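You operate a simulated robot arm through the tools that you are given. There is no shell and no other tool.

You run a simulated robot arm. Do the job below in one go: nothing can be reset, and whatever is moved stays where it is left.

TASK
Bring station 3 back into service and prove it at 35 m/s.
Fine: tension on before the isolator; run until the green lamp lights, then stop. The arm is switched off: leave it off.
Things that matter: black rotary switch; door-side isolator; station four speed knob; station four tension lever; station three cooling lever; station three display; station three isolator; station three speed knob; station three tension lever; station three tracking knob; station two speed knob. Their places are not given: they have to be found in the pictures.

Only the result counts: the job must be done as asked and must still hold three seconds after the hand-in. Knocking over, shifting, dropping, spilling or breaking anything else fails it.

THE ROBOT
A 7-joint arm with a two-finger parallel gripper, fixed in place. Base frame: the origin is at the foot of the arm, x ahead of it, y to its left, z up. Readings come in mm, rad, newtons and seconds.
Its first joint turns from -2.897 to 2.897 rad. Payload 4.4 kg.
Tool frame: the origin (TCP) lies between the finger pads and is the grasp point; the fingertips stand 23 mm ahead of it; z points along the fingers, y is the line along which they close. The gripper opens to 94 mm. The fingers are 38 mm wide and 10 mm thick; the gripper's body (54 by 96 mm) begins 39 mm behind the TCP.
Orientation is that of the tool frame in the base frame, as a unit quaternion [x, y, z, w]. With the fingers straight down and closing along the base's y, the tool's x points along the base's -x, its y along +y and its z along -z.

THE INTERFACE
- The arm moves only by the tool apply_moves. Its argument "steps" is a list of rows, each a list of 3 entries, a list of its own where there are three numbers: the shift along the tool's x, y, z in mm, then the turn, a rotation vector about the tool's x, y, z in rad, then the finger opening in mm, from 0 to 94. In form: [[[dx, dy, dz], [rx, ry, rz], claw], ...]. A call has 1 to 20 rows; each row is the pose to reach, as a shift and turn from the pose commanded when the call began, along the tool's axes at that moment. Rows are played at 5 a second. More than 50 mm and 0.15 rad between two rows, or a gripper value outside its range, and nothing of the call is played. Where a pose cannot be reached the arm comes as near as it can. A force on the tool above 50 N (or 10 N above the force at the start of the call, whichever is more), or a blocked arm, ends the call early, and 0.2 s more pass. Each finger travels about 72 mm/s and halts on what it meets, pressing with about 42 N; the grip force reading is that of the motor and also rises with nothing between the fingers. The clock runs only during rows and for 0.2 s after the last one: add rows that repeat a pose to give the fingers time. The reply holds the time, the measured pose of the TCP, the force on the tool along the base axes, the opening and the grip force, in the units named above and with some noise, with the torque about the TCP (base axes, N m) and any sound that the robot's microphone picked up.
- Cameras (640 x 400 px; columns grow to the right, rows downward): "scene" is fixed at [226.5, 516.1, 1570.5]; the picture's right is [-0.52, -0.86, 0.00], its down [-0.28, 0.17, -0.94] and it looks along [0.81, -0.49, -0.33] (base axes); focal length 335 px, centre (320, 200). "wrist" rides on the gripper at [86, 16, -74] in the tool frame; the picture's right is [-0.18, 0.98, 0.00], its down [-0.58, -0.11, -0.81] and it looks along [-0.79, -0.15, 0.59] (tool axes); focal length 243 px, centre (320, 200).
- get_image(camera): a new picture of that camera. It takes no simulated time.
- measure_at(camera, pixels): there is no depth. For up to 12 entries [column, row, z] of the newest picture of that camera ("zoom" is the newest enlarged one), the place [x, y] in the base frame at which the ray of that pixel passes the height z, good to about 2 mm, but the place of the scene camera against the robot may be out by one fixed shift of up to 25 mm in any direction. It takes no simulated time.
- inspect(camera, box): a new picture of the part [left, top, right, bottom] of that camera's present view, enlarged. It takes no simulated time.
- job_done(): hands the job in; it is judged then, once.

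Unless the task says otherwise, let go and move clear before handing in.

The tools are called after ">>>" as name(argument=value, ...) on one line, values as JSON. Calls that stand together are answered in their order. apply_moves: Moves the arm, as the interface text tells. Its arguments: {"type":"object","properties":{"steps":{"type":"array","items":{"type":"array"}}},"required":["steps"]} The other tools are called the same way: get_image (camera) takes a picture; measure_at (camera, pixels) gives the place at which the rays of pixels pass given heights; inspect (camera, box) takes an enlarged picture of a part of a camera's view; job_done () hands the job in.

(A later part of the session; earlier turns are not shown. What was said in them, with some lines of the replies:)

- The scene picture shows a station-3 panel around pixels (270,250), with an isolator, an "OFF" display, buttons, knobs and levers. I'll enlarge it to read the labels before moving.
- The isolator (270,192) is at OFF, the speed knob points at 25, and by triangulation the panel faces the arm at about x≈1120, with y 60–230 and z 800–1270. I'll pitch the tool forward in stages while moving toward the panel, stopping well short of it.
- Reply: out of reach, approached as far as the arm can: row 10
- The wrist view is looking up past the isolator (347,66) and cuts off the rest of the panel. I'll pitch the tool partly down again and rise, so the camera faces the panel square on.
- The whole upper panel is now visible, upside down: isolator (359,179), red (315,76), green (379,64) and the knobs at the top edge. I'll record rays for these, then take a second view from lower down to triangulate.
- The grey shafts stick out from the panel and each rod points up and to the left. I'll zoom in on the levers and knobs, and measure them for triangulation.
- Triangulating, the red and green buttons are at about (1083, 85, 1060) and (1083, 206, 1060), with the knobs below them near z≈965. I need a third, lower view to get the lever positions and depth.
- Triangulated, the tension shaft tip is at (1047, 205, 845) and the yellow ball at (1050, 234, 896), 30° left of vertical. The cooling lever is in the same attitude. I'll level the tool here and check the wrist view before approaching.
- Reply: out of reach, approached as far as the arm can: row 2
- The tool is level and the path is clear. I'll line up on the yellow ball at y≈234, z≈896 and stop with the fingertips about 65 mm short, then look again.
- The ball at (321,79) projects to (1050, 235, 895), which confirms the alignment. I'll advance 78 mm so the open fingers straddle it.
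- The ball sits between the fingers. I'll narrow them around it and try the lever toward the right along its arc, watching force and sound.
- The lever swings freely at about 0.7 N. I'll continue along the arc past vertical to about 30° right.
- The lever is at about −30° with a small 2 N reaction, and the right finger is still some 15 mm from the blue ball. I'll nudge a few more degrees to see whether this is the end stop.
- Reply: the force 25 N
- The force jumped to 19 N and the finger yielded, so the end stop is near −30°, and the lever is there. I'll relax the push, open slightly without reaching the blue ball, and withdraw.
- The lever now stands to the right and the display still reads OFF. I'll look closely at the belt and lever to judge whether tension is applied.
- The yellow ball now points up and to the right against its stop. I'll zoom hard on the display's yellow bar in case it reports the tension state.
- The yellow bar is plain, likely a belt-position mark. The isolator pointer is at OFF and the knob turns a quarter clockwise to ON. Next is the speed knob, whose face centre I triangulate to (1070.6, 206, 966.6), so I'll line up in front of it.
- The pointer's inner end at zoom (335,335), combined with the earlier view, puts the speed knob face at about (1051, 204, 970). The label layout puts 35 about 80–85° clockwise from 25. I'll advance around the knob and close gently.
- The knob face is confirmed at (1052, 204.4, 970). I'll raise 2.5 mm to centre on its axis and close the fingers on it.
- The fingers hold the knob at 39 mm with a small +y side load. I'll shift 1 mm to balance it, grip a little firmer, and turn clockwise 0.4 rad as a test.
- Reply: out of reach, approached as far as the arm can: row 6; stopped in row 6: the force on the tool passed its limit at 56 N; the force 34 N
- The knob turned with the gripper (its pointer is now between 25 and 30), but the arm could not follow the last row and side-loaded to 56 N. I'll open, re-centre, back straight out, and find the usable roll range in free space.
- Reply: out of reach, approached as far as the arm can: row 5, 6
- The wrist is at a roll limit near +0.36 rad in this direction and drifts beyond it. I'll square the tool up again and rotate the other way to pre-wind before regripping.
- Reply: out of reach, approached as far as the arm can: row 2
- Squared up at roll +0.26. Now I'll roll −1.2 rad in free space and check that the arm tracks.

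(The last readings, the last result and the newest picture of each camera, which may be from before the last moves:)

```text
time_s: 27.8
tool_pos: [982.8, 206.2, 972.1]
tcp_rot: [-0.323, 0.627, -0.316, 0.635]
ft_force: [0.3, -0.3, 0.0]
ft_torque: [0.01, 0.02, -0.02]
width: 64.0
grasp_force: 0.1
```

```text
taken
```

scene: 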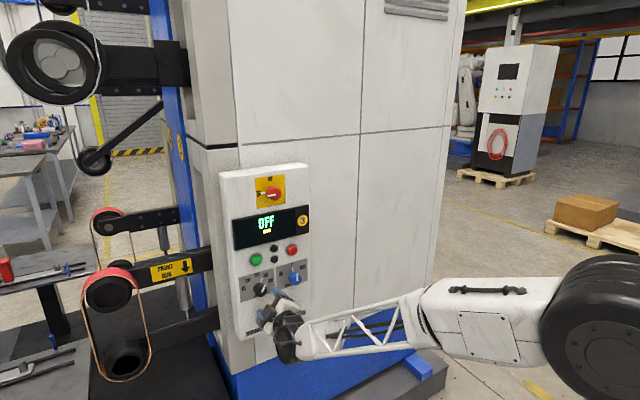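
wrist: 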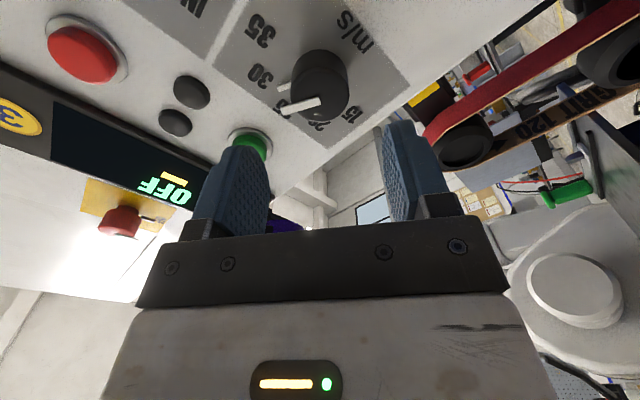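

The arm tracks well toward negative roll, now at −0.94. Gripping here would land a pad near the pointer, so I'll roll on to about −2.78 rad, which is equivalent to +0.36 and square to the pointer. That leaves room to turn clockwise.

>>> apply_moves(steps=[[[0, 0, 0], [0, 0, -0.14], 64], [[0, 0, 0], [0, 0, -0.28], 64], [[0, 0, 0], [0, 0, -0.42], 64], [[0, 0, 0], [0, 0, -0.56], 64], [[0, 0, 0], [0, 0, -0.7], 64], [[0, 0, 0], [0, 0, -0.84], 64], [[0, 0, 0], [0, 0, -0.98], 64], [[0, 0, 0], [0, 0, -1.12], 64], [[0, 0, 0], [0, 0, -1.26], 64], [[0, 0, 0], [0, 0, -1.4], 64], [[0, 0, 0], [0, 0, -1.54], 64], [[0, 0, 0], [0, 0, -1.68], 64], [[0, 0, 0], [0, 0, -1.82], 64], [[0, 0, 0], [0, 0, -1.82], 64]])

>>> get_image(camera="wrist")

>>> inspect(camera="scene", box=[220, 250, 330, 340])

```text
time_s: 30.8
tool_pos: [984.5, 206.5, 970.1]
tcp_rot: [0.693, -0.129, 0.695, -0.139]
ft_force: [0.3, -0.3, 0.2]
ft_torque: [0.01, -0.01, 0.04]
width: 63.9
grasp_force: 0.0
```

```text
taken
```

wrist: 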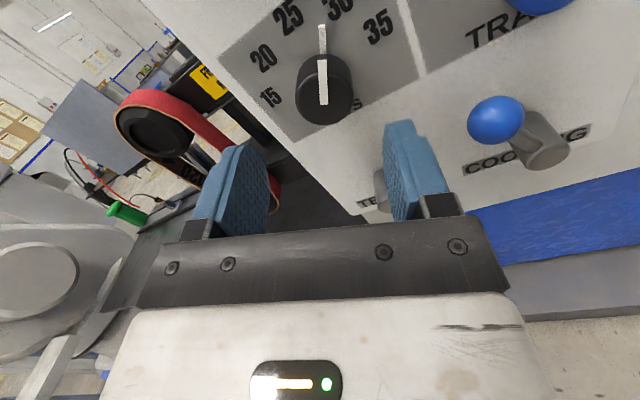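

```text
4.44 times, centred on (275, 295) of scene
```

zoom: 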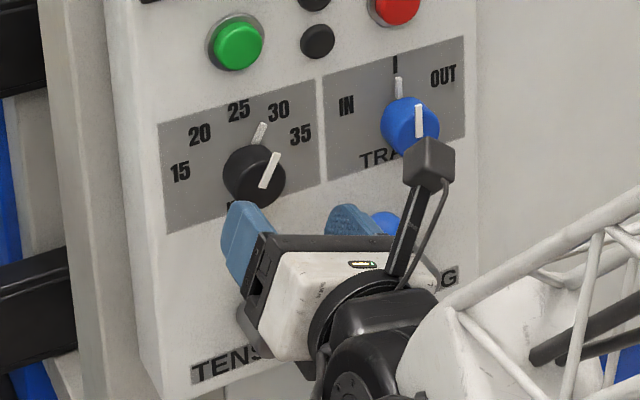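

The camera is now upright and above. The knob pointer reads about halfway between 25 and 30 and looks square to the finger pads. I'll zoom in to verify the centre and the label angles.

>>> inspect(camera="wrist", box=[240, 0, 420, 140])

```text
2.86 times, centred on (330, 70) of wrist
```

zoom: 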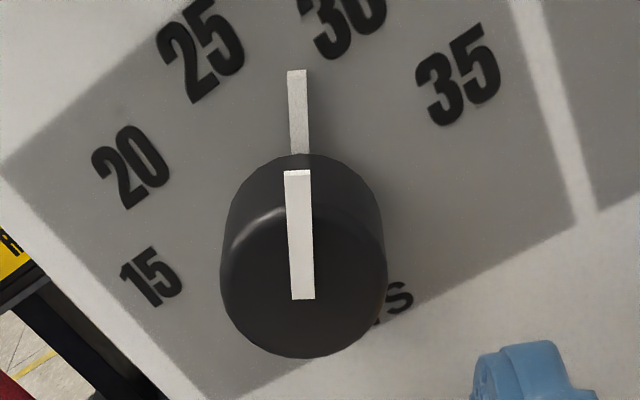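

The pointer sits at 22° and the 35 mark works out near 78–80°, so about 0.98 rad more clockwise. I'll move in around the knob again with the pads square to the pointer and close.

>>> apply_moves(steps=[[[2.1, 1.4, 20], [0, 0, 0], 64], [[2.1, 1.4, 45], [0, 0, 0], 64], [[2.1, 1.4, 65.5], [0, 0, 0], 64], [[2.1, 1.4, 65.5], [0, 0, 0], 54], [[2.1, 1.4, 65.5], [0, 0, 0], 44], [[2.1, 1.4, 65.5], [0, 0, 0], 36], [[2.1, 1.4, 65.5], [0, 0, 0], 36]])

>>> get_image(camera="wrist")

```text
time_s: 32.4
tool_pos: [1049.2, 203.1, 973.1]
tcp_rot: [0.693, -0.129, 0.695, -0.141]
ft_force: [3.0, -5.8, -2.5]
ft_torque: [-0.04, -0.01, -0.08]
width: 38.4
grasp_force: 2.6
```

```text
taken
```

wrist: 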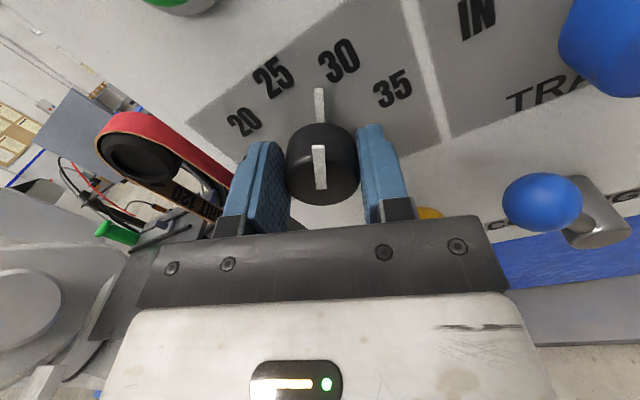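

Gripped at 38.4 mm; the small side load is the same in tool frame at both rolls, so it is finger asymmetry and the centring is good. Now I'll turn clockwise 0.5 rad.

>>> apply_moves(steps=[[[0, 0, 0], [0, 0, 0], 33], [[0, 0, 0], [0, 0, 0.1], 33], [[0, 0, 0], [0, 0, 0.2], 33], [[0, 0, 0], [0, 0, 0.3], 33], [[0, 0, 0], [0, 0, 0.4], 33], [[0, 0, 0], [0, 0, 0.5], 33], [[0, 0, 0], [0, 0, 0.5], 33]])

>>> get_image(camera="wrist")

```text
time_s: 33.7
tool_pos: [1049.2, 203.0, 971.9]
tcp_rot: [0.648, -0.28, 0.647, -0.288]
ft_force: [-5.8, -11.6, 1.3]
ft_torque: [-0.02, 0.13, -0.22]
width: 37.2
grasp_force: 44.8
stopped in row 6: the force on the tool passed its limit at 53 N (the readings are from after the stop); the commanded pose is now the measured one
```

```text
taken
```

wrist: 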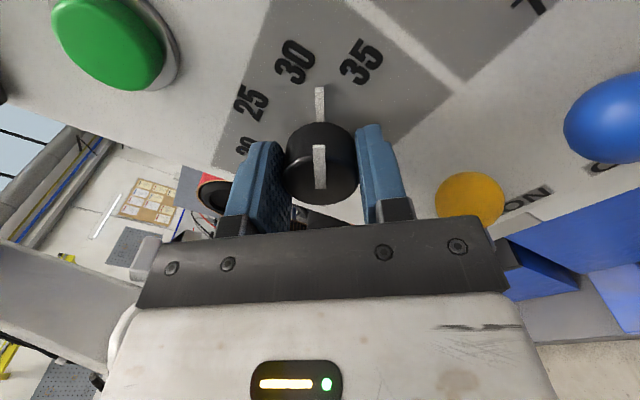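

The knob is now near 47°, between 30 and 35, but the full grip force side-loaded the arm. I'll ease the grip and keep turning more gently.

>>> apply_moves(steps=[[[0, 0, 0], [0, 0, 0], 42], [[0, 0, 0], [0, 0, 0], 36.5], [[0, 0, 0], [0, 0, 0], 36], [[0, 0, 0], [0, 0, 0.08], 36], [[0, 0, 0], [0, 0, 0.16], 36], [[0, 0, 0], [0, 0, 0.24], 36], [[0, 0, 0], [0, 0, 0.24], 36]])

>>> inspect(camera="wrist", box=[210, 0, 430, 220])

```text
time_s: 35.3
tool_pos: [1049.2, 202.6, 970.5]
tcp_rot: [0.61, -0.354, 0.609, -0.364]
ft_force: [1.1, -5.1, -4.2]
ft_torque: [-0.03, 0.07, -0.08]
width: 38.6
grasp_force: 3.2
```

```text
1.82 times, centred on (320, 110) of wrist
```

zoom: 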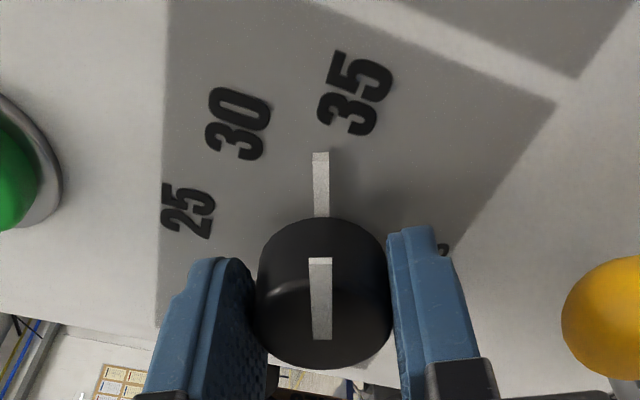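

Pointer at 61°, with the 35 label about 17–18° further clockwise. I'll turn the remaining 0.30 rad with the same soft grip.

>>> apply_moves(steps=[[[0, 0, 0], [0, 0, 0.08], 36], [[0, 0, 0], [0, 0, 0.16], 36], [[0, 0, 0], [0, 0, 0.24], 36], [[0, 0, 0], [0, 0, 0.31], 36], [[0, 0, 0], [0, 0, 0.31], 36]])

>>> inspect(camera="wrist", box=[210, 0, 430, 220])

>>> inspect(camera="scene", box=[220, 250, 330, 340])

```text
time_s: 36.5
tool_pos: [1049.7, 203.4, 971.2]
tcp_rot: [0.548, -0.446, 0.545, -0.452]
ft_force: [1.1, -5.9, -8.4]
ft_torque: [-0.1, 0.16, -0.12]
width: 40.1
grasp_force: 4.3
```

```text
1.82 times, centred on (320, 110) of wrist
```

zoom: 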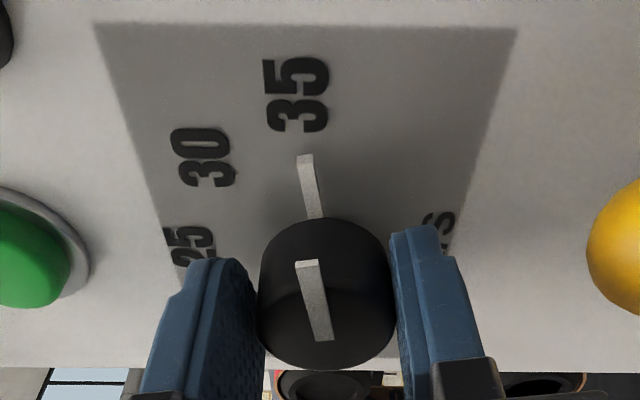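

```text
4.44 times, centred on (275, 295) of scene
```

zoom: 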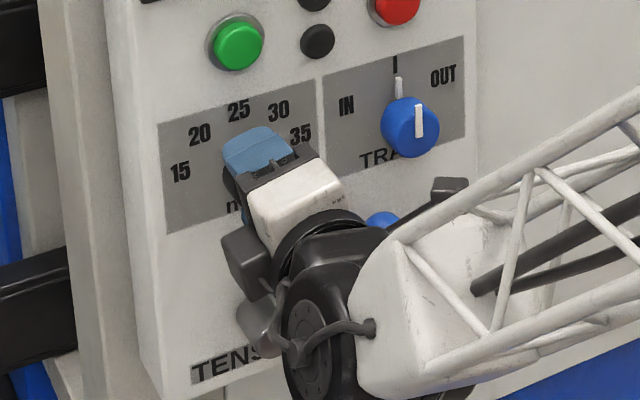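

The knob stopped at about 70° while the gripper slipped slightly past. Its pointer lines up with the 35 label, so that is the end stop. I'll release, back out and verify.

>>> apply_moves(steps=[[[0, 0, 0], [0, 0, -0.08], 48], [[0, 0, 0], [0, 0, -0.08], 58], [[0, 0, 0], [0, 0, -0.08], 58], [[0, 0, -30], [0, 0, -0.08], 58], [[0, 0, -70], [0, 0, -0.08], 58], [[0, 0, -110], [0, 0, -0.08], 58], [[0, 0, -110], [0, 0, -0.08], 58]])

>>> get_image(camera="wrist")

>>> inspect(camera="scene", box=[220, 230, 330, 320])

```text
time_s: 38.1
tool_pos: [939.7, 202.5, 969.5]
tcp_rot: [0.565, -0.422, 0.563, -0.43]
ft_force: [-0.9, 0.1, 0.8]
ft_torque: [-0.01, 0.0, 0.01]
width: 57.9
grasp_force: 0.1
```

```text
taken
```

wrist: 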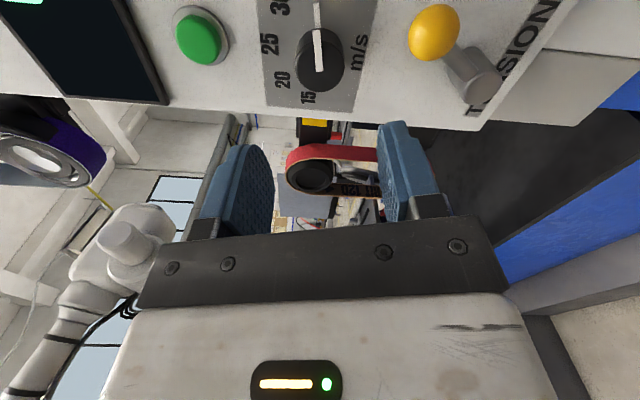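

```text
4.44 times, centred on (275, 275) of scene
```

zoom: 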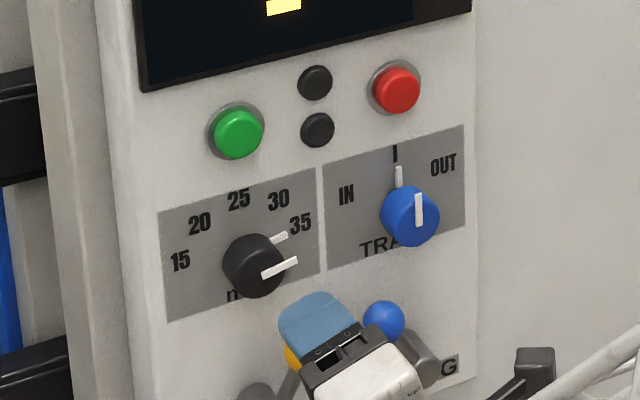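

The pointer is on 35. Next is the isolator, estimated at about (1050, 145, 1268), so I'll move up to a stand-off in front of it with the current roll, ready for a vertical-ish grip.

>>> apply_moves(steps=[[[17, -34, 2], [0, 0, 0], 64], [[34, -68, 5], [0, 0, 0], 64], [[51, -102, 8], [0, 0, 0], 70], [[68, -136, 10], [0, 0, 0], 70], [[85, -169, 12], [0, 0, 0], 70], [[102, -203, 15], [0, 0, 0], 70], [[119, -237, 18], [0, 0, 0], 70], [[136.8, -270.9, 20], [0, 0, 0], 70], [[136.8, -270.9, 20], [0, 0, 0], 70]])

>>> get_image(camera="wrist")

>>> get_image(camera="scene")

```text
time_s: 40.1
tool_pos: [959.5, 144.2, 1270.9]
tcp_rot: [0.565, -0.423, 0.562, -0.431]
ft_force: [-0.1, 0.3, -0.2]
ft_torque: [0.02, -0.03, 0.0]
width: 69.8
grasp_force: 0.0
```

```text
taken
```

wrist: 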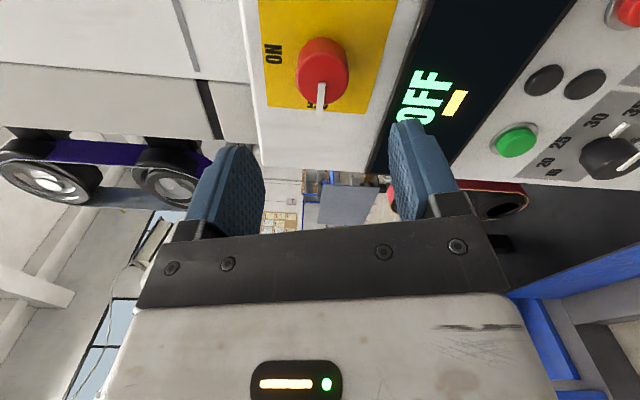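

```text
taken
```

scene: 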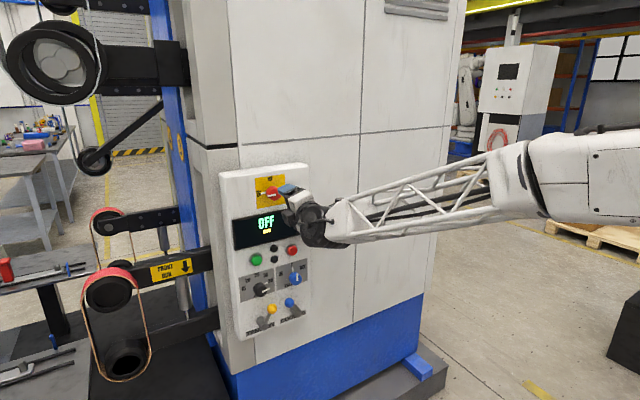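

>>> inspect(camera="wrist", box=[240, 10, 400, 130])

```text
3.33 times, centred on (320, 70) of wrist
```

zoom: 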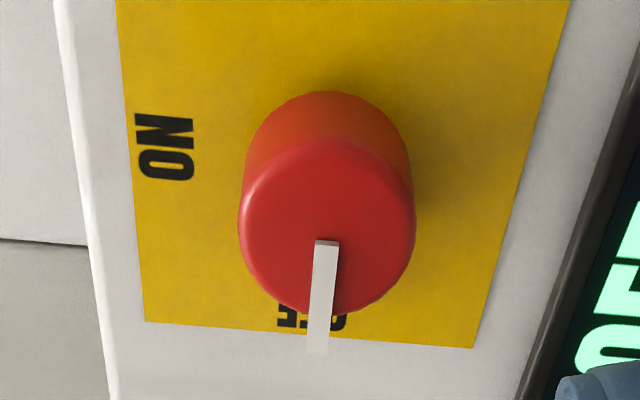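

The isolator face centre at zoom (327,225) is consistent with (1057, 144.5, 1270). Its pointer faces OFF and lies parallel to the pads. I'll advance around it.

>>> apply_moves(steps=[[[-1, 0.6, 25], [0, 0, 0], 70], [[-1, 0.6, 50], [0, 0, 0], 70], [[-1, 0.6, 75], [0, 0, 0], 70], [[-1, 0.6, 92], [0, 0, 0], 70], [[-1, 0.6, 92], [0, 0, 0], 70]])

>>> get_image(camera="wrist")

>>> inspect(camera="scene", box=[230, 160, 340, 250])

```text
time_s: 41.3
tool_pos: [1050.7, 146.2, 1266.3]
tcp_rot: [0.565, -0.422, 0.563, -0.431]
ft_force: [-0.5, -0.4, -0.8]
ft_torque: [-0.01, -0.01, -0.03]
width: 69.8
grasp_force: 0.1
```

```text
taken
```

wrist: 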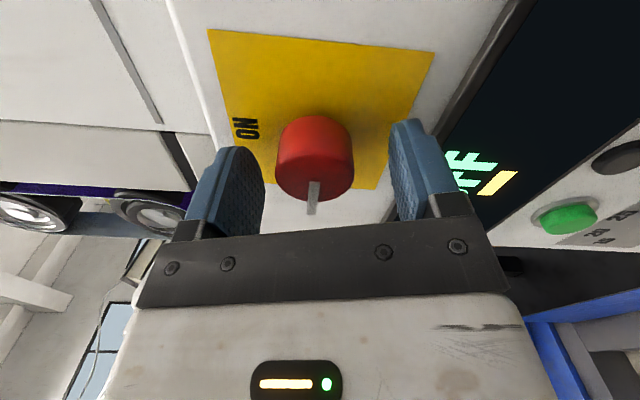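

```text
4.44 times, centred on (285, 205) of scene
```

zoom: 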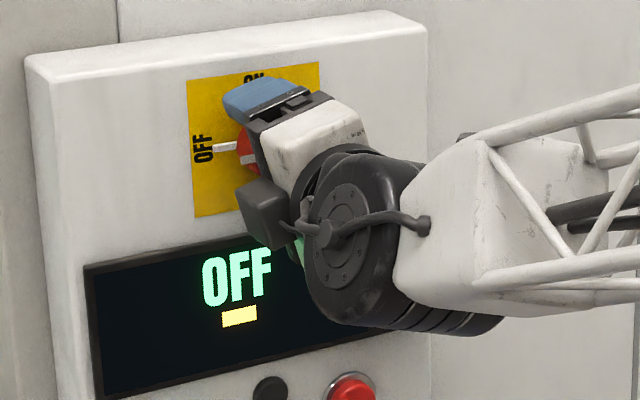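

The knob centre sits about 2.6 mm toward tool −y. I'll correct for that and close softly.

>>> apply_moves(steps=[[[0, -2.3, 0], [0, 0, 0], 60], [[0, -2.3, 0], [0, 0, 0], 50], [[0, -2.3, 0], [0, 0, 0], 42], [[0, -2.3, 0], [0, 0, 0], 37], [[0, -2.3, 0], [0, 0, 0], 36], [[0, -2.3, 0], [0, 0, 0], 36]])

>>> get_image(camera="wrist")

```text
time_s: 42.7
tool_pos: [1050.0, 146.8, 1268.9]
tcp_rot: [0.566, -0.422, 0.563, -0.43]
ft_force: [-0.6, -2.3, -6.3]
ft_torque: [0.04, 0.15, -0.02]
width: 38.6
grasp_force: 2.9
```

```text
taken
```

wrist: 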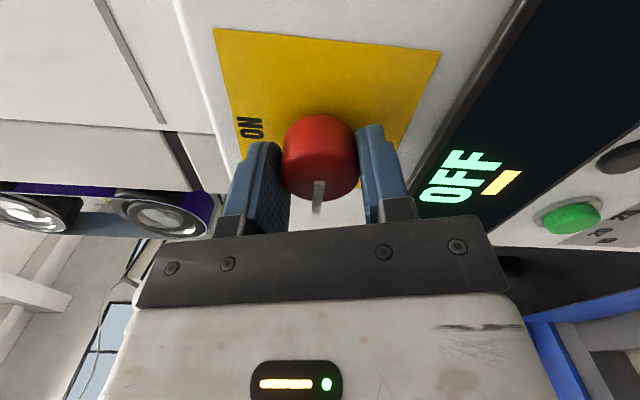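

Gripped at 38.6 mm with the same small load as before. I'll turn clockwise 0.8 rad first and check that the knob follows.

>>> apply_moves(steps=[[[0, 0, 0], [0, 0, 0], 35.5], [[0, 0, 0], [0, 0, 0.1], 35.5], [[0, 0, 0], [0, 0, 0.2], 35.5], [[0, 0, 0], [0, 0, 0.3], 35.5], [[0, 0, 0], [0, 0, 0.4], 35.5], [[0, 0, 0], [0, 0, 0.5], 35.5], [[0, 0, 0], [0, 0, 0.6], 35.5], [[0, 0, 0], [0, 0, 0.7], 35.5], [[0, 0, 0], [0, 0, 0.8], 35.5], [[0, 0, 0], [0, 0, 0.8], 35.5]])

>>> get_image(camera="wrist")

>>> inspect(camera="scene", box=[230, 160, 340, 250])

```text
time_s: 44.9
tool_pos: [1050.6, 148.0, 1271.5]
tcp_rot: [-0.355, 0.609, -0.35, 0.616]
ft_force: [0.2, 3.2, -5.7]
ft_torque: [0.01, 0.12, 0.06]
width: 38.7
grasp_force: 3.2
```

```text
taken
```

wrist: 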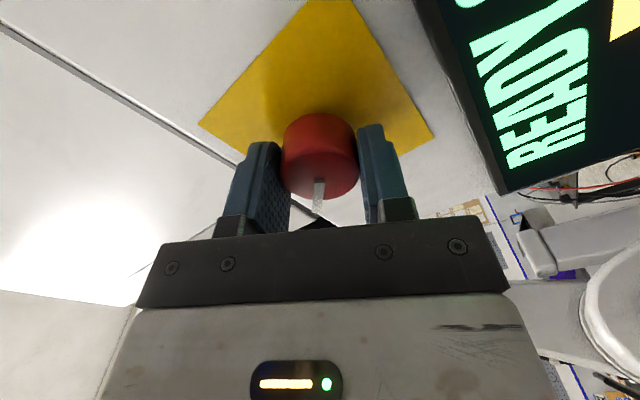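

```text
4.44 times, centred on (285, 205) of scene
```

zoom: 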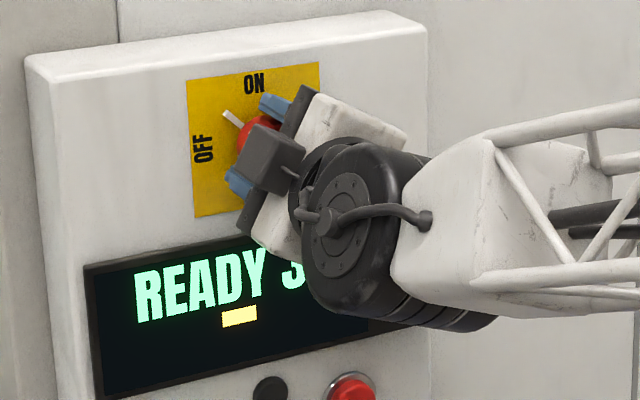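

The display already reads "READY 3…" and no fault shows. I'll finish the quarter turn to ON, another 0.77 rad.

>>> apply_moves(steps=[[[0, 0, 0], [0, 0, 0.1], 35.5], [[0, 0, 0], [0, 0, 0.2], 35.5], [[0, 0, 0], [0, 0, 0.3], 35.5], [[0, 0, 0], [0, 0, 0.4], 35.5], [[0, 0, 0], [0, 0, 0.5], 35.5], [[0, 0, 0], [0, 0, 0.6], 35.5], [[0, 0, 0], [0, 0, 0.7], 35.5], [[0, 0, 0], [0, 0, 0.78], 35.5], [[0, 0, 0], [0, 0, 0.78], 35.5]])

>>> get_image(camera="wrist")

>>> inspect(camera="scene", box=[230, 160, 340, 250])

```text
time_s: 46.9
tool_pos: [1050.8, 145.6, 1272.9]
tcp_rot: [-0.096, 0.698, -0.092, 0.703]
ft_force: [-25.3, -22.5, 10.7]
ft_torque: [-0.06, -0.52, -0.63]
width: 37.5
grasp_force: 45.1
```

```text
taken
```

wrist: 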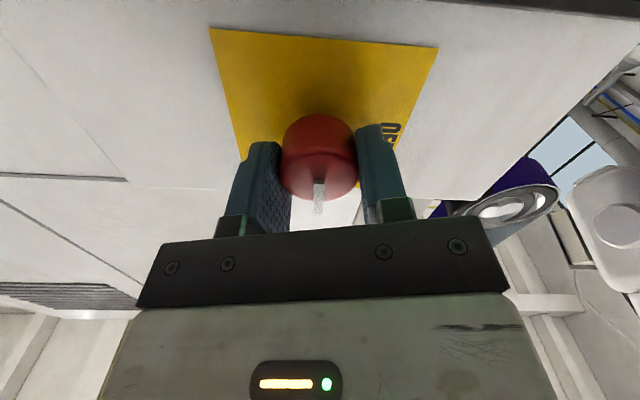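

```text
4.44 times, centred on (285, 205) of scene
```

zoom: 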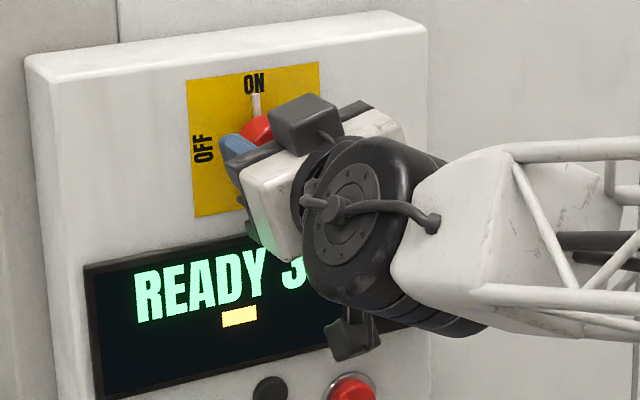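

The isolator pointer is at ON. I'll release, back straight out, and read the full display.

>>> apply_moves(steps=[[[0, 0, 0], [0, 0, 0], 45], [[0, 0, 0], [0, 0, 0], 60], [[0, 0, 0], [0, 0, 0], 64], [[0, 0, -30], [0, 0, 0], 64], [[0, 0, -70], [0, 0, 0], 64], [[0, 0, -110], [0, 0, 0], 64], [[0, 0, -110], [0, 0, 0], 64]])

>>> get_image(camera="wrist")

>>> inspect(camera="scene", box=[210, 160, 340, 250])

>>> inspect(camera="scene", box=[40, 190, 220, 400])

```text
time_s: 48.5
tool_pos: [938.7, 146.6, 1269.4]
tcp_rot: [-0.097, 0.699, -0.09, 0.703]
ft_force: [0.0, 0.1, 0.3]
ft_torque: [0.0, 0.01, -0.02]
width: 64.1
grasp_force: 0.0
```

```text
taken
```

wrist: 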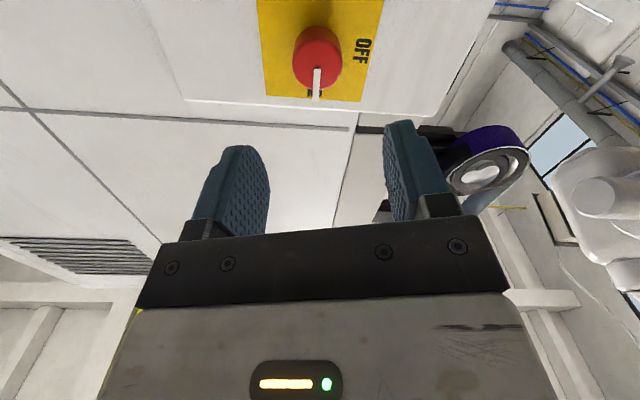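

```text
4.44 times, centred on (275, 205) of scene
```

zoom: 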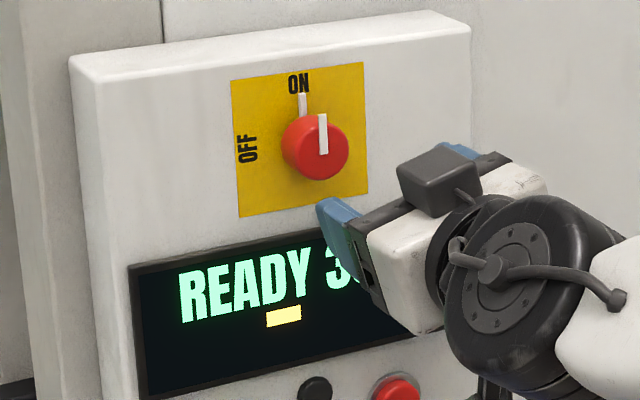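

```text
1.90 times, centred on (130, 295) of scene
```

zoom: 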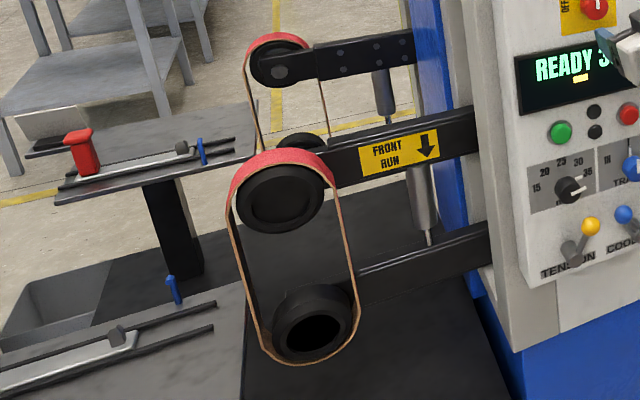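

The isolator is ON and the station is READY. I'll close the fingers and move to a stand-off in front of the green button (y≈206, z≈1060), which also uncovers the display.

>>> apply_moves(steps=[[[31, 19, 0], [0, 0, 0], 40], [[62, 38, 8], [0, 0, 0], 20], [[93, 56, 16], [0, 0, 0], 4], [[124, 75, 26], [0, 0, 0], 0], [[155, 94, 36], [0, 0, 0], 0], [[186, 112.3, 46], [0, 0, 0], 0], [[186, 112.3, 46], [0, 0, 0], 0]])

>>> get_image(camera="wrist")

>>> inspect(camera="scene", box=[210, 160, 340, 250])

>>> inspect(camera="scene", box=[220, 230, 340, 330])

```text
time_s: 50.1
tool_pos: [985.5, 207.1, 1060.0]
tcp_rot: [-0.098, 0.699, -0.09, 0.703]
ft_force: [0.6, 0.2, 0.4]
ft_torque: [0.01, -0.05, 0.03]
width: 0.0
grasp_force: 42.0
```

```text
taken
```

wrist: 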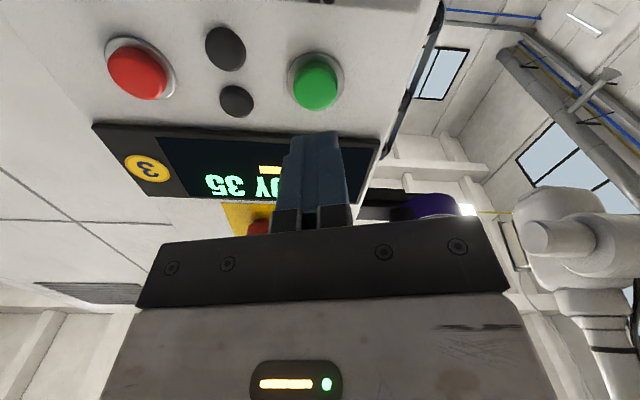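

```text
4.44 times, centred on (275, 205) of scene
```

zoom: 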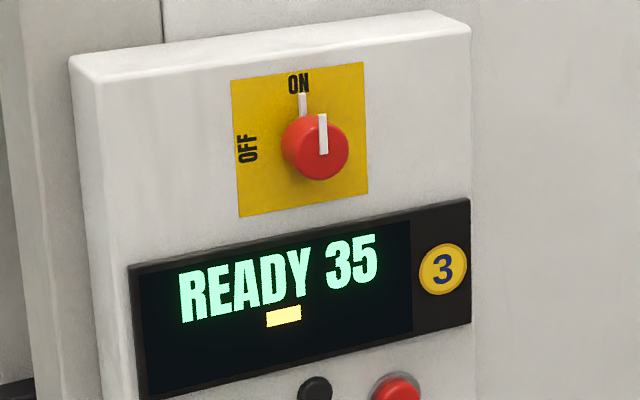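

```text
4.00 times, centred on (280, 280) of scene
```

zoom: 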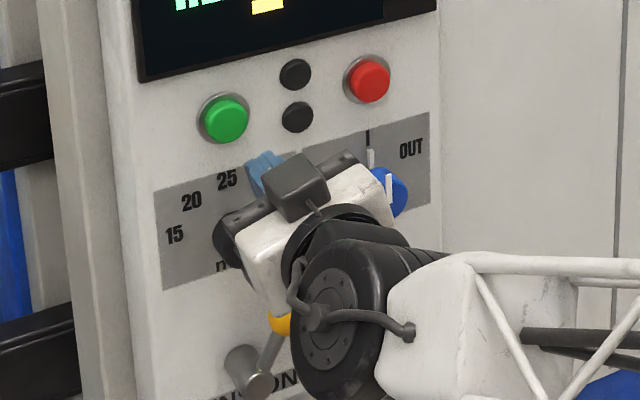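

Display reads READY 35. The green button sits 2–3 mm toward tool −y of my aim, so I'll correct that and approach it, then press gently in small steps.

>>> apply_moves(steps=[[[-0.5, -2.5, 25], [0, 0, 0], 0], [[-0.5, -2.5, 50], [0, 0, 0], 0], [[-0.5, -2.5, 58], [0, 0, 0], 0], [[-0.5, -2.5, 63], [0, 0, 0], 0], [[-0.5, -2.5, 67], [0, 0, 0], 0], [[-0.5, -2.5, 70], [0, 0, 0], 0], [[-0.5, -2.5, 73], [0, 0, 0], 0]])

>>> get_image(camera="wrist")

>>> inspect(camera="scene", box=[210, 200, 340, 290])

```text
time_s: 51.7
tool_pos: [1058.3, 204.2, 1062.6]
tcp_rot: [-0.098, 0.699, -0.09, 0.703]
ft_force: [-51.3, -10.4, 3.6]
ft_torque: [-0.06, -0.23, -0.19]
width: 0.0
grasp_force: 41.9
heard: click
stopped in row 7: the force on the tool passed its limit at 55 N (the readings are from after the stop); the commanded pose is now the measured one
```

```text
taken
```

wrist: 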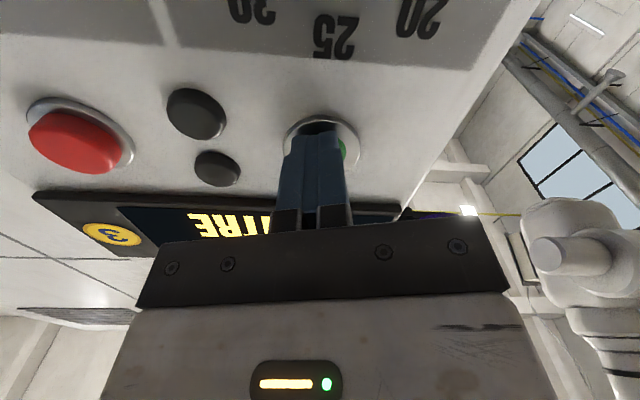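

```text
4.44 times, centred on (275, 245) of scene
```

zoom: 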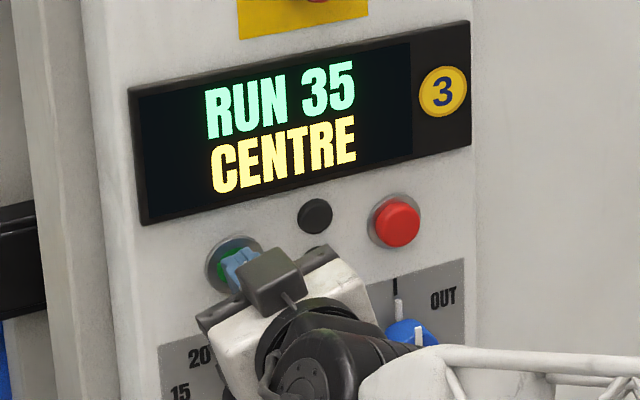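

The button clicked and the display now reads "RUN 35 / CENTRE". I'll back off and watch lamps and tracking while moving toward the red button stand-off.

>>> apply_moves(steps=[[[0, 0, -15], [0, 0, 0], 0], [[0, 0, -45], [0, 0, 0], 0], [[10, -38, -50], [0, 0, 0], 0]])

>>> inspect(camera="scene", box=[210, 200, 340, 290])

>>> get_image(camera="wrist")

>>> inspect(camera="scene", box=[60, 190, 220, 400])

```text
time_s: 52.5
tool_pos: [1009.5, 164.6, 1063.8]
tcp_rot: [-0.097, 0.699, -0.091, 0.703]
ft_force: [0.0, 0.6, -0.1]
ft_torque: [0.0, 0.01, 0.02]
width: 0.2
grasp_force: 41.1
```

```text
4.44 times, centred on (275, 245) of scene
```

zoom: 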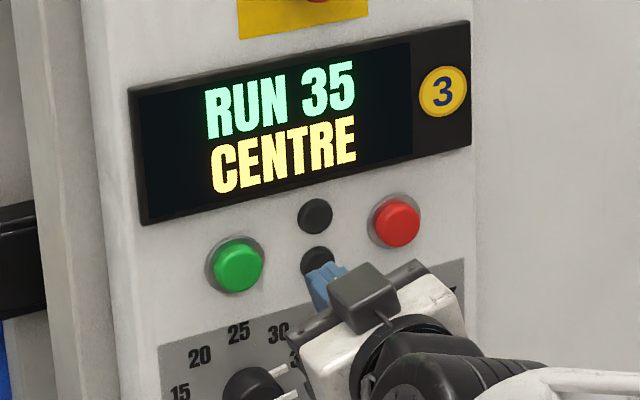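

```text
taken
```

wrist: 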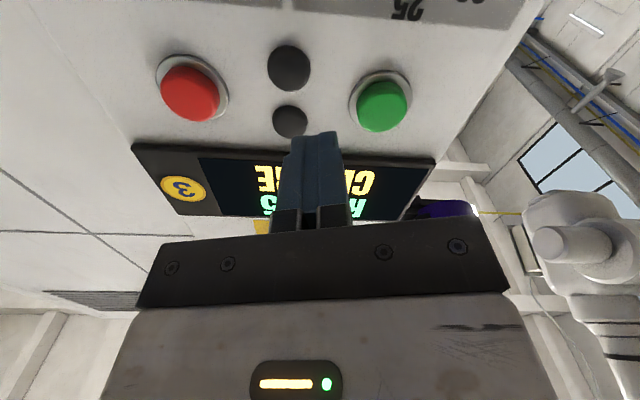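

```text
1.90 times, centred on (140, 295) of scene
```

zoom: 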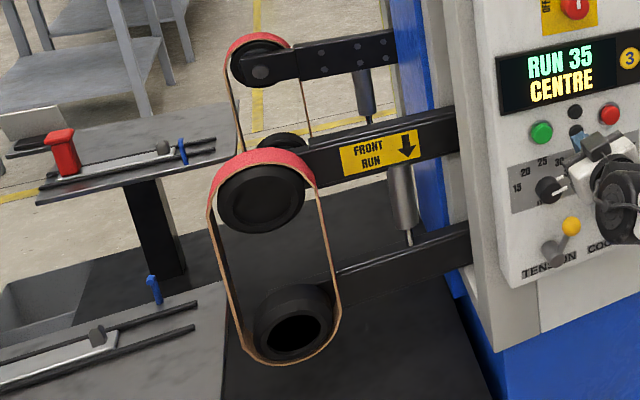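

No lamp yet, and tracking still reads CENTRE. I'll move in front of the red button and keep watching.

>>> apply_moves(steps=[[[12, -38, 0], [0, 0, 0], 0], [[23, -76, 5], [0, 0, 0], 0], [[23, -76, 5], [0, 0, 0], 0]])

>>> inspect(camera="scene", box=[210, 200, 340, 290])

>>> get_image(camera="wrist")

```text
time_s: 53.3
tool_pos: [1015.5, 92.3, 1065.2]
tcp_rot: [-0.093, 0.701, -0.095, 0.701]
ft_force: [0.0, -0.9, 0.2]
ft_torque: [0.03, 0.01, 0.02]
width: 0.0
grasp_force: 41.4
out of reach, approached as far as the arm can: row 2, 3
```

```text
4.44 times, centred on (275, 245) of scene
```

zoom: 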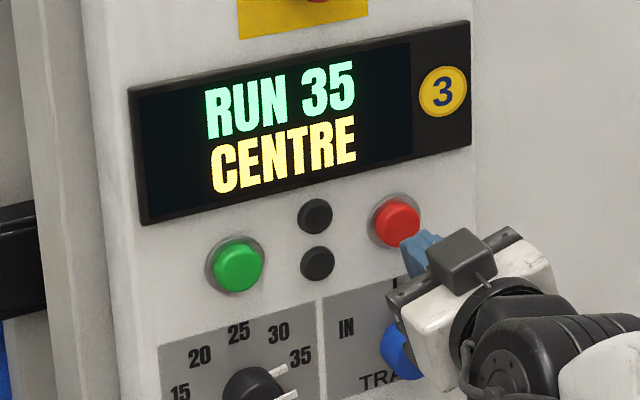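

```text
taken
```

wrist: 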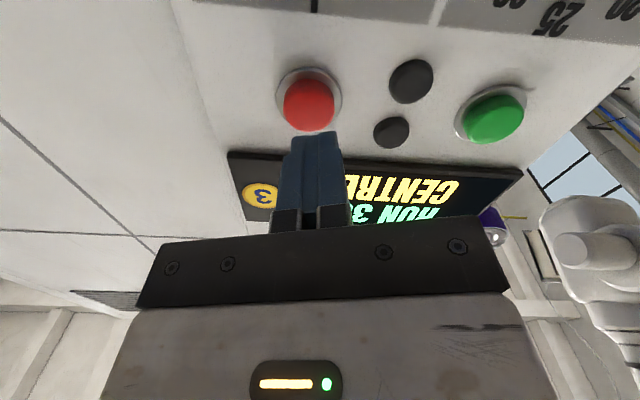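

Still running on CENTRE with lamps dark. The arm is again at its roll limit here (y 92 instead of 85), so I'll unwind the roll by 0.5 rad to regain reach.

>>> apply_moves(steps=[[[0, 0, 0], [0, 0, -0.13], 0], [[0, 0, 0], [0, 0, -0.26], 0], [[0, 0, 0], [0, 0, -0.39], 0], [[0, 0, 0], [0, 0, -0.5], 0], [[0, 0, 0], [0, 0, -0.5], 0]])

>>> inspect(camera="scene", box=[210, 200, 340, 290])

>>> get_image(camera="wrist")

>>> inspect(camera="scene", box=[60, 190, 220, 400])

```text
time_s: 54.5
tool_pos: [1015.1, 95.9, 1064.9]
tcp_rot: [-0.265, 0.655, -0.266, 0.656]
ft_force: [0.3, 0.2, 0.1]
ft_torque: [0.0, -0.02, 0.02]
width: 0.0
grasp_force: 42.2
out of reach, approached as far as the arm can: row 1, 2, 3, 4, 5
```

```text
4.44 times, centred on (275, 245) of scene
```

zoom: 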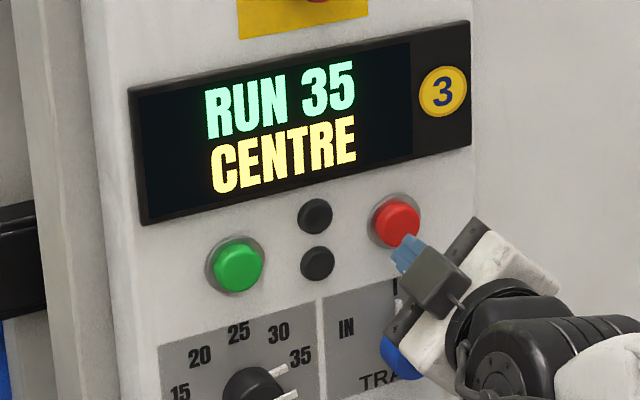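

```text
taken
```

wrist: 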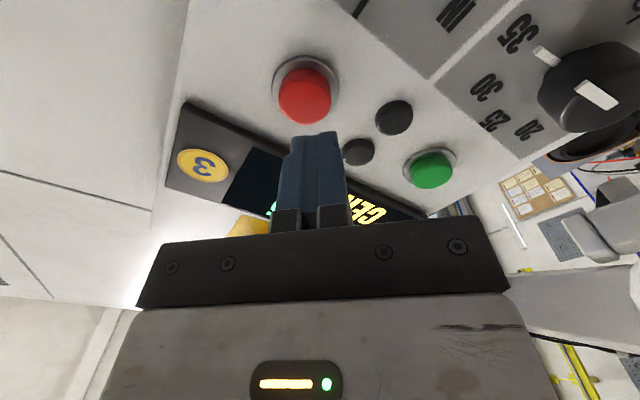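

```text
1.90 times, centred on (140, 295) of scene
```

zoom: 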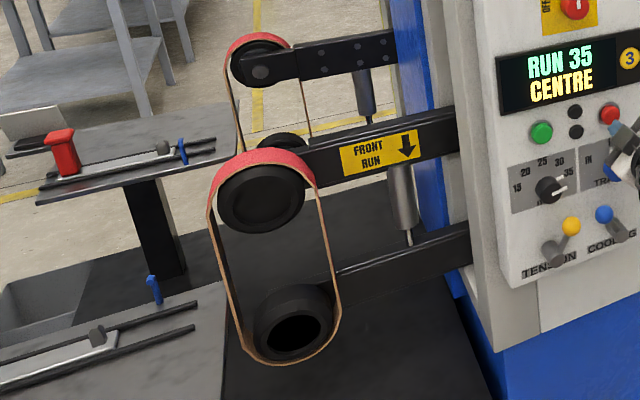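

Still CENTRE with no lamp at t=54.5, and the arm can't quite reach y=85 with the tool straight ahead. I'll try a slight yaw of the tool to the right to gain reach toward the red button.

>>> apply_moves(steps=[[[0, 0, 0], [0.036, 0.035, 0], 0], [[0, 0, 0], [0.0718, 0.0696, 0], 0], [[0, 0, 0], [0.0718, 0.0696, 0], 0]])

>>> inspect(camera="scene", box=[210, 200, 340, 290])

>>> get_image(camera="wrist")

```text
time_s: 55.3
tool_pos: [1015.2, 96.6, 1063.7]
tcp_rot: [-0.233, 0.666, -0.295, 0.645]
ft_force: [-0.1, 0.5, 0.3]
ft_torque: [-0.02, -0.01, -0.04]
width: 0.0
grasp_force: 42.3
```

```text
4.44 times, centred on (275, 245) of scene
```

zoom: 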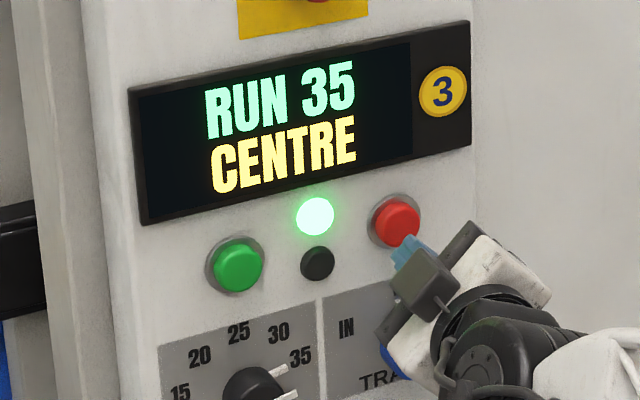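

```text
taken
```

wrist: 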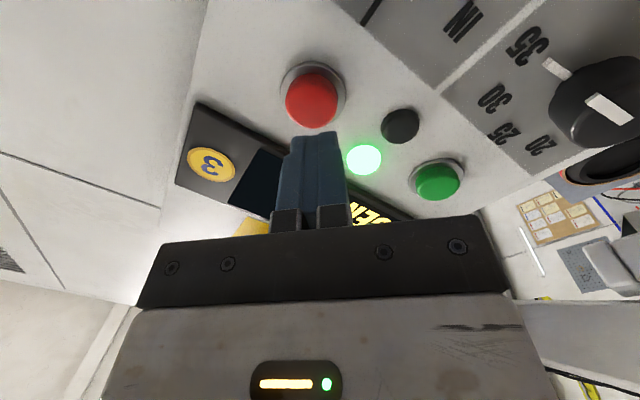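

The green lamp is lit. The red button at (313,98) lies about (5, −3.5) mm across and 42 mm ahead of the fingertips, so I'll press it now.

>>> apply_moves(steps=[[[3, -2, 18], [0, 0, 0], 0], [[5, -3.5, 32], [0, 0, 0], 0], [[5, -3.5, 38], [0, 0, 0], 0], [[5, -3.5, 42], [0, 0, 0], 0], [[5, -3.5, 45], [0, 0, 0], 0]])

>>> inspect(camera="scene", box=[210, 200, 340, 290])

>>> get_image(camera="wrist")

```text
time_s: 56.5
tool_pos: [1058.6, 87.1, 1062.9]
tcp_rot: [-0.233, 0.666, -0.294, 0.645]
ft_force: [-49.7, 1.2, 5.9]
ft_torque: [0.05, -0.45, 0.54]
width: 0.0
grasp_force: 42.1
heard: click
stopped in row 5: the force on the tool passed its limit at 55 N (the readings are from after the stop); the commanded pose is now the measured one
```

```text
4.44 times, centred on (275, 245) of scene
```

zoom: 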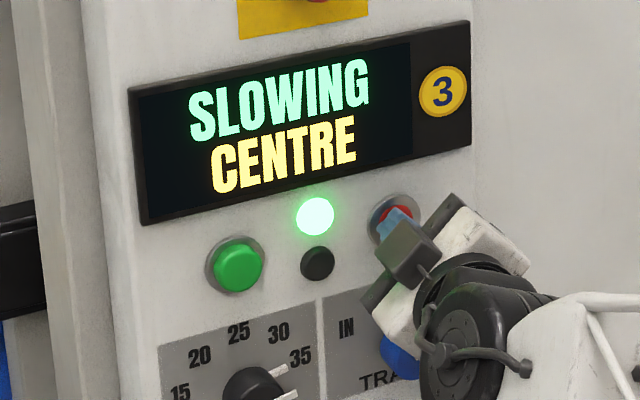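

```text
taken
```

wrist: 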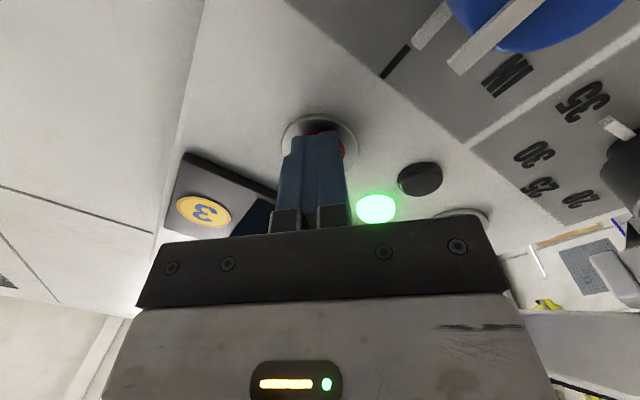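

The red button clicked and the display reads SLOWING with the green lamp still lit. I'll back straight out, well clear, and let the belt come to rest.

>>> apply_moves(steps=[[[0, 0, -20], [0, 0, 0], 0], [[0, 0, -60], [0, 0, 0], 0], [[0, 0, -105], [0, 0, 0], 0], [[0, 0, -150], [0, 0, 0], 0], [[0, 0, -190], [0, 0, 0], 0], [[0, 0, -190], [0, 0, 0], 0], [[0, 0, -190], [0, 0, 0], 0], [[0, 0, -190], [0, 0, 0], 0], [[0, 0, -190], [0, 0, 0], 0], [[0, 0, -190], [0, 0, 0], 0], [[0, 0, -190], [0, 0, 0], 0], [[0, 0, -190], [0, 0, 0], 0]])

>>> get_image(camera="scene")

>>> inspect(camera="scene", box=[210, 200, 340, 290])

>>> inspect(camera="scene", box=[215, 235, 325, 345])

```text
time_s: 59.1
tool_pos: [871.3, 102.4, 1062.2]
tcp_rot: [-0.234, 0.666, -0.295, 0.645]
ft_force: [0.5, 0.1, -0.1]
ft_torque: [0.02, -0.01, -0.01]
width: 0.0
grasp_force: 41.6
```

```text
taken
```

scene: 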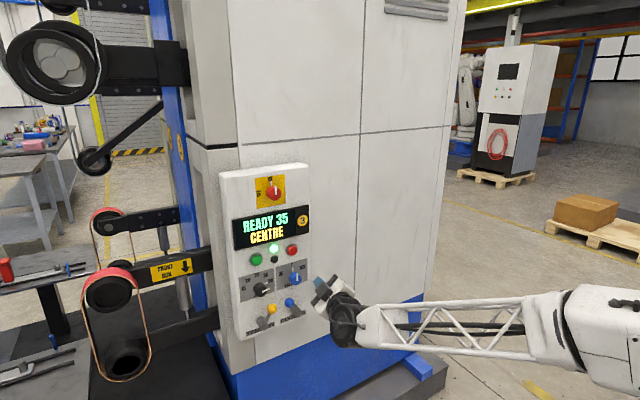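

```text
4.44 times, centred on (275, 245) of scene
```

zoom: 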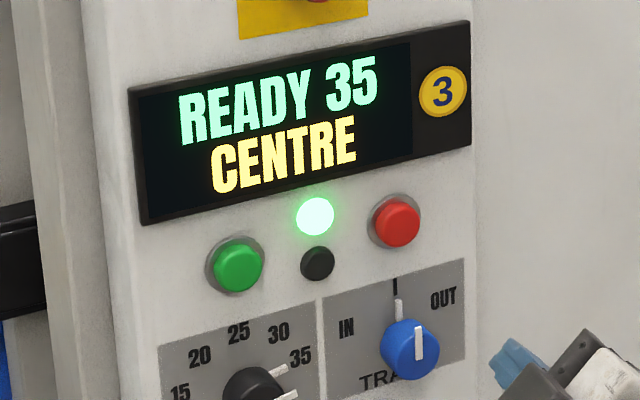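

```text
3.64 times, centred on (270, 290) of scene
```

zoom: 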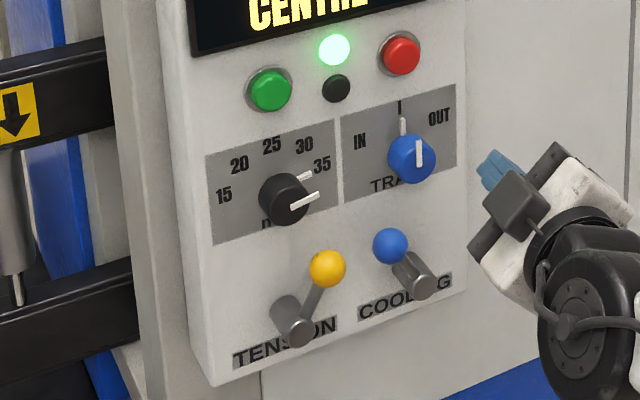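

The display reads READY 35 / CENTRE with the belt stopped and the green lamp lit. The isolator is ON, tension is on, speed is at 35, and the cooling and tracking controls are where they were. The arm is clear, so I'm handing in.

>>> job_done()

```text
The job is handed in.
```

Station 3 is back in service and was proved at 35 m/s. I ran it until the green lamp lit, then stopped it.

- **Order:** I put the tension lever on first, then set the speed knob from 25 to 35, then turned the isolator to ON.
- **Run:** The display showed "RUN 35 / CENTRE". The green lamp lit about 4 seconds after I pressed start, and I pressed stop about a second later. The belt slowed to rest.
- **State at hand-in:** The display read "READY 35 / CENTRE" with the green lamp still lit. The isolator and tension are both on.
- **Left alone:** I did not touch the cooling lever, the tracking knob, the black rotary switch, the door-side isolator or the controls of stations two and four. The arm's switch stays off.

The tension lever has no on/off marking. I took "on" to be its right-hand stop. The display showed no fault with it there, and the proving run passed.

The robot's force limit of about 50 N tripped four times: twice while turning the speed knob and once on each push button. The speed knob ended at its stop on 35, and I saw no sign of damage.
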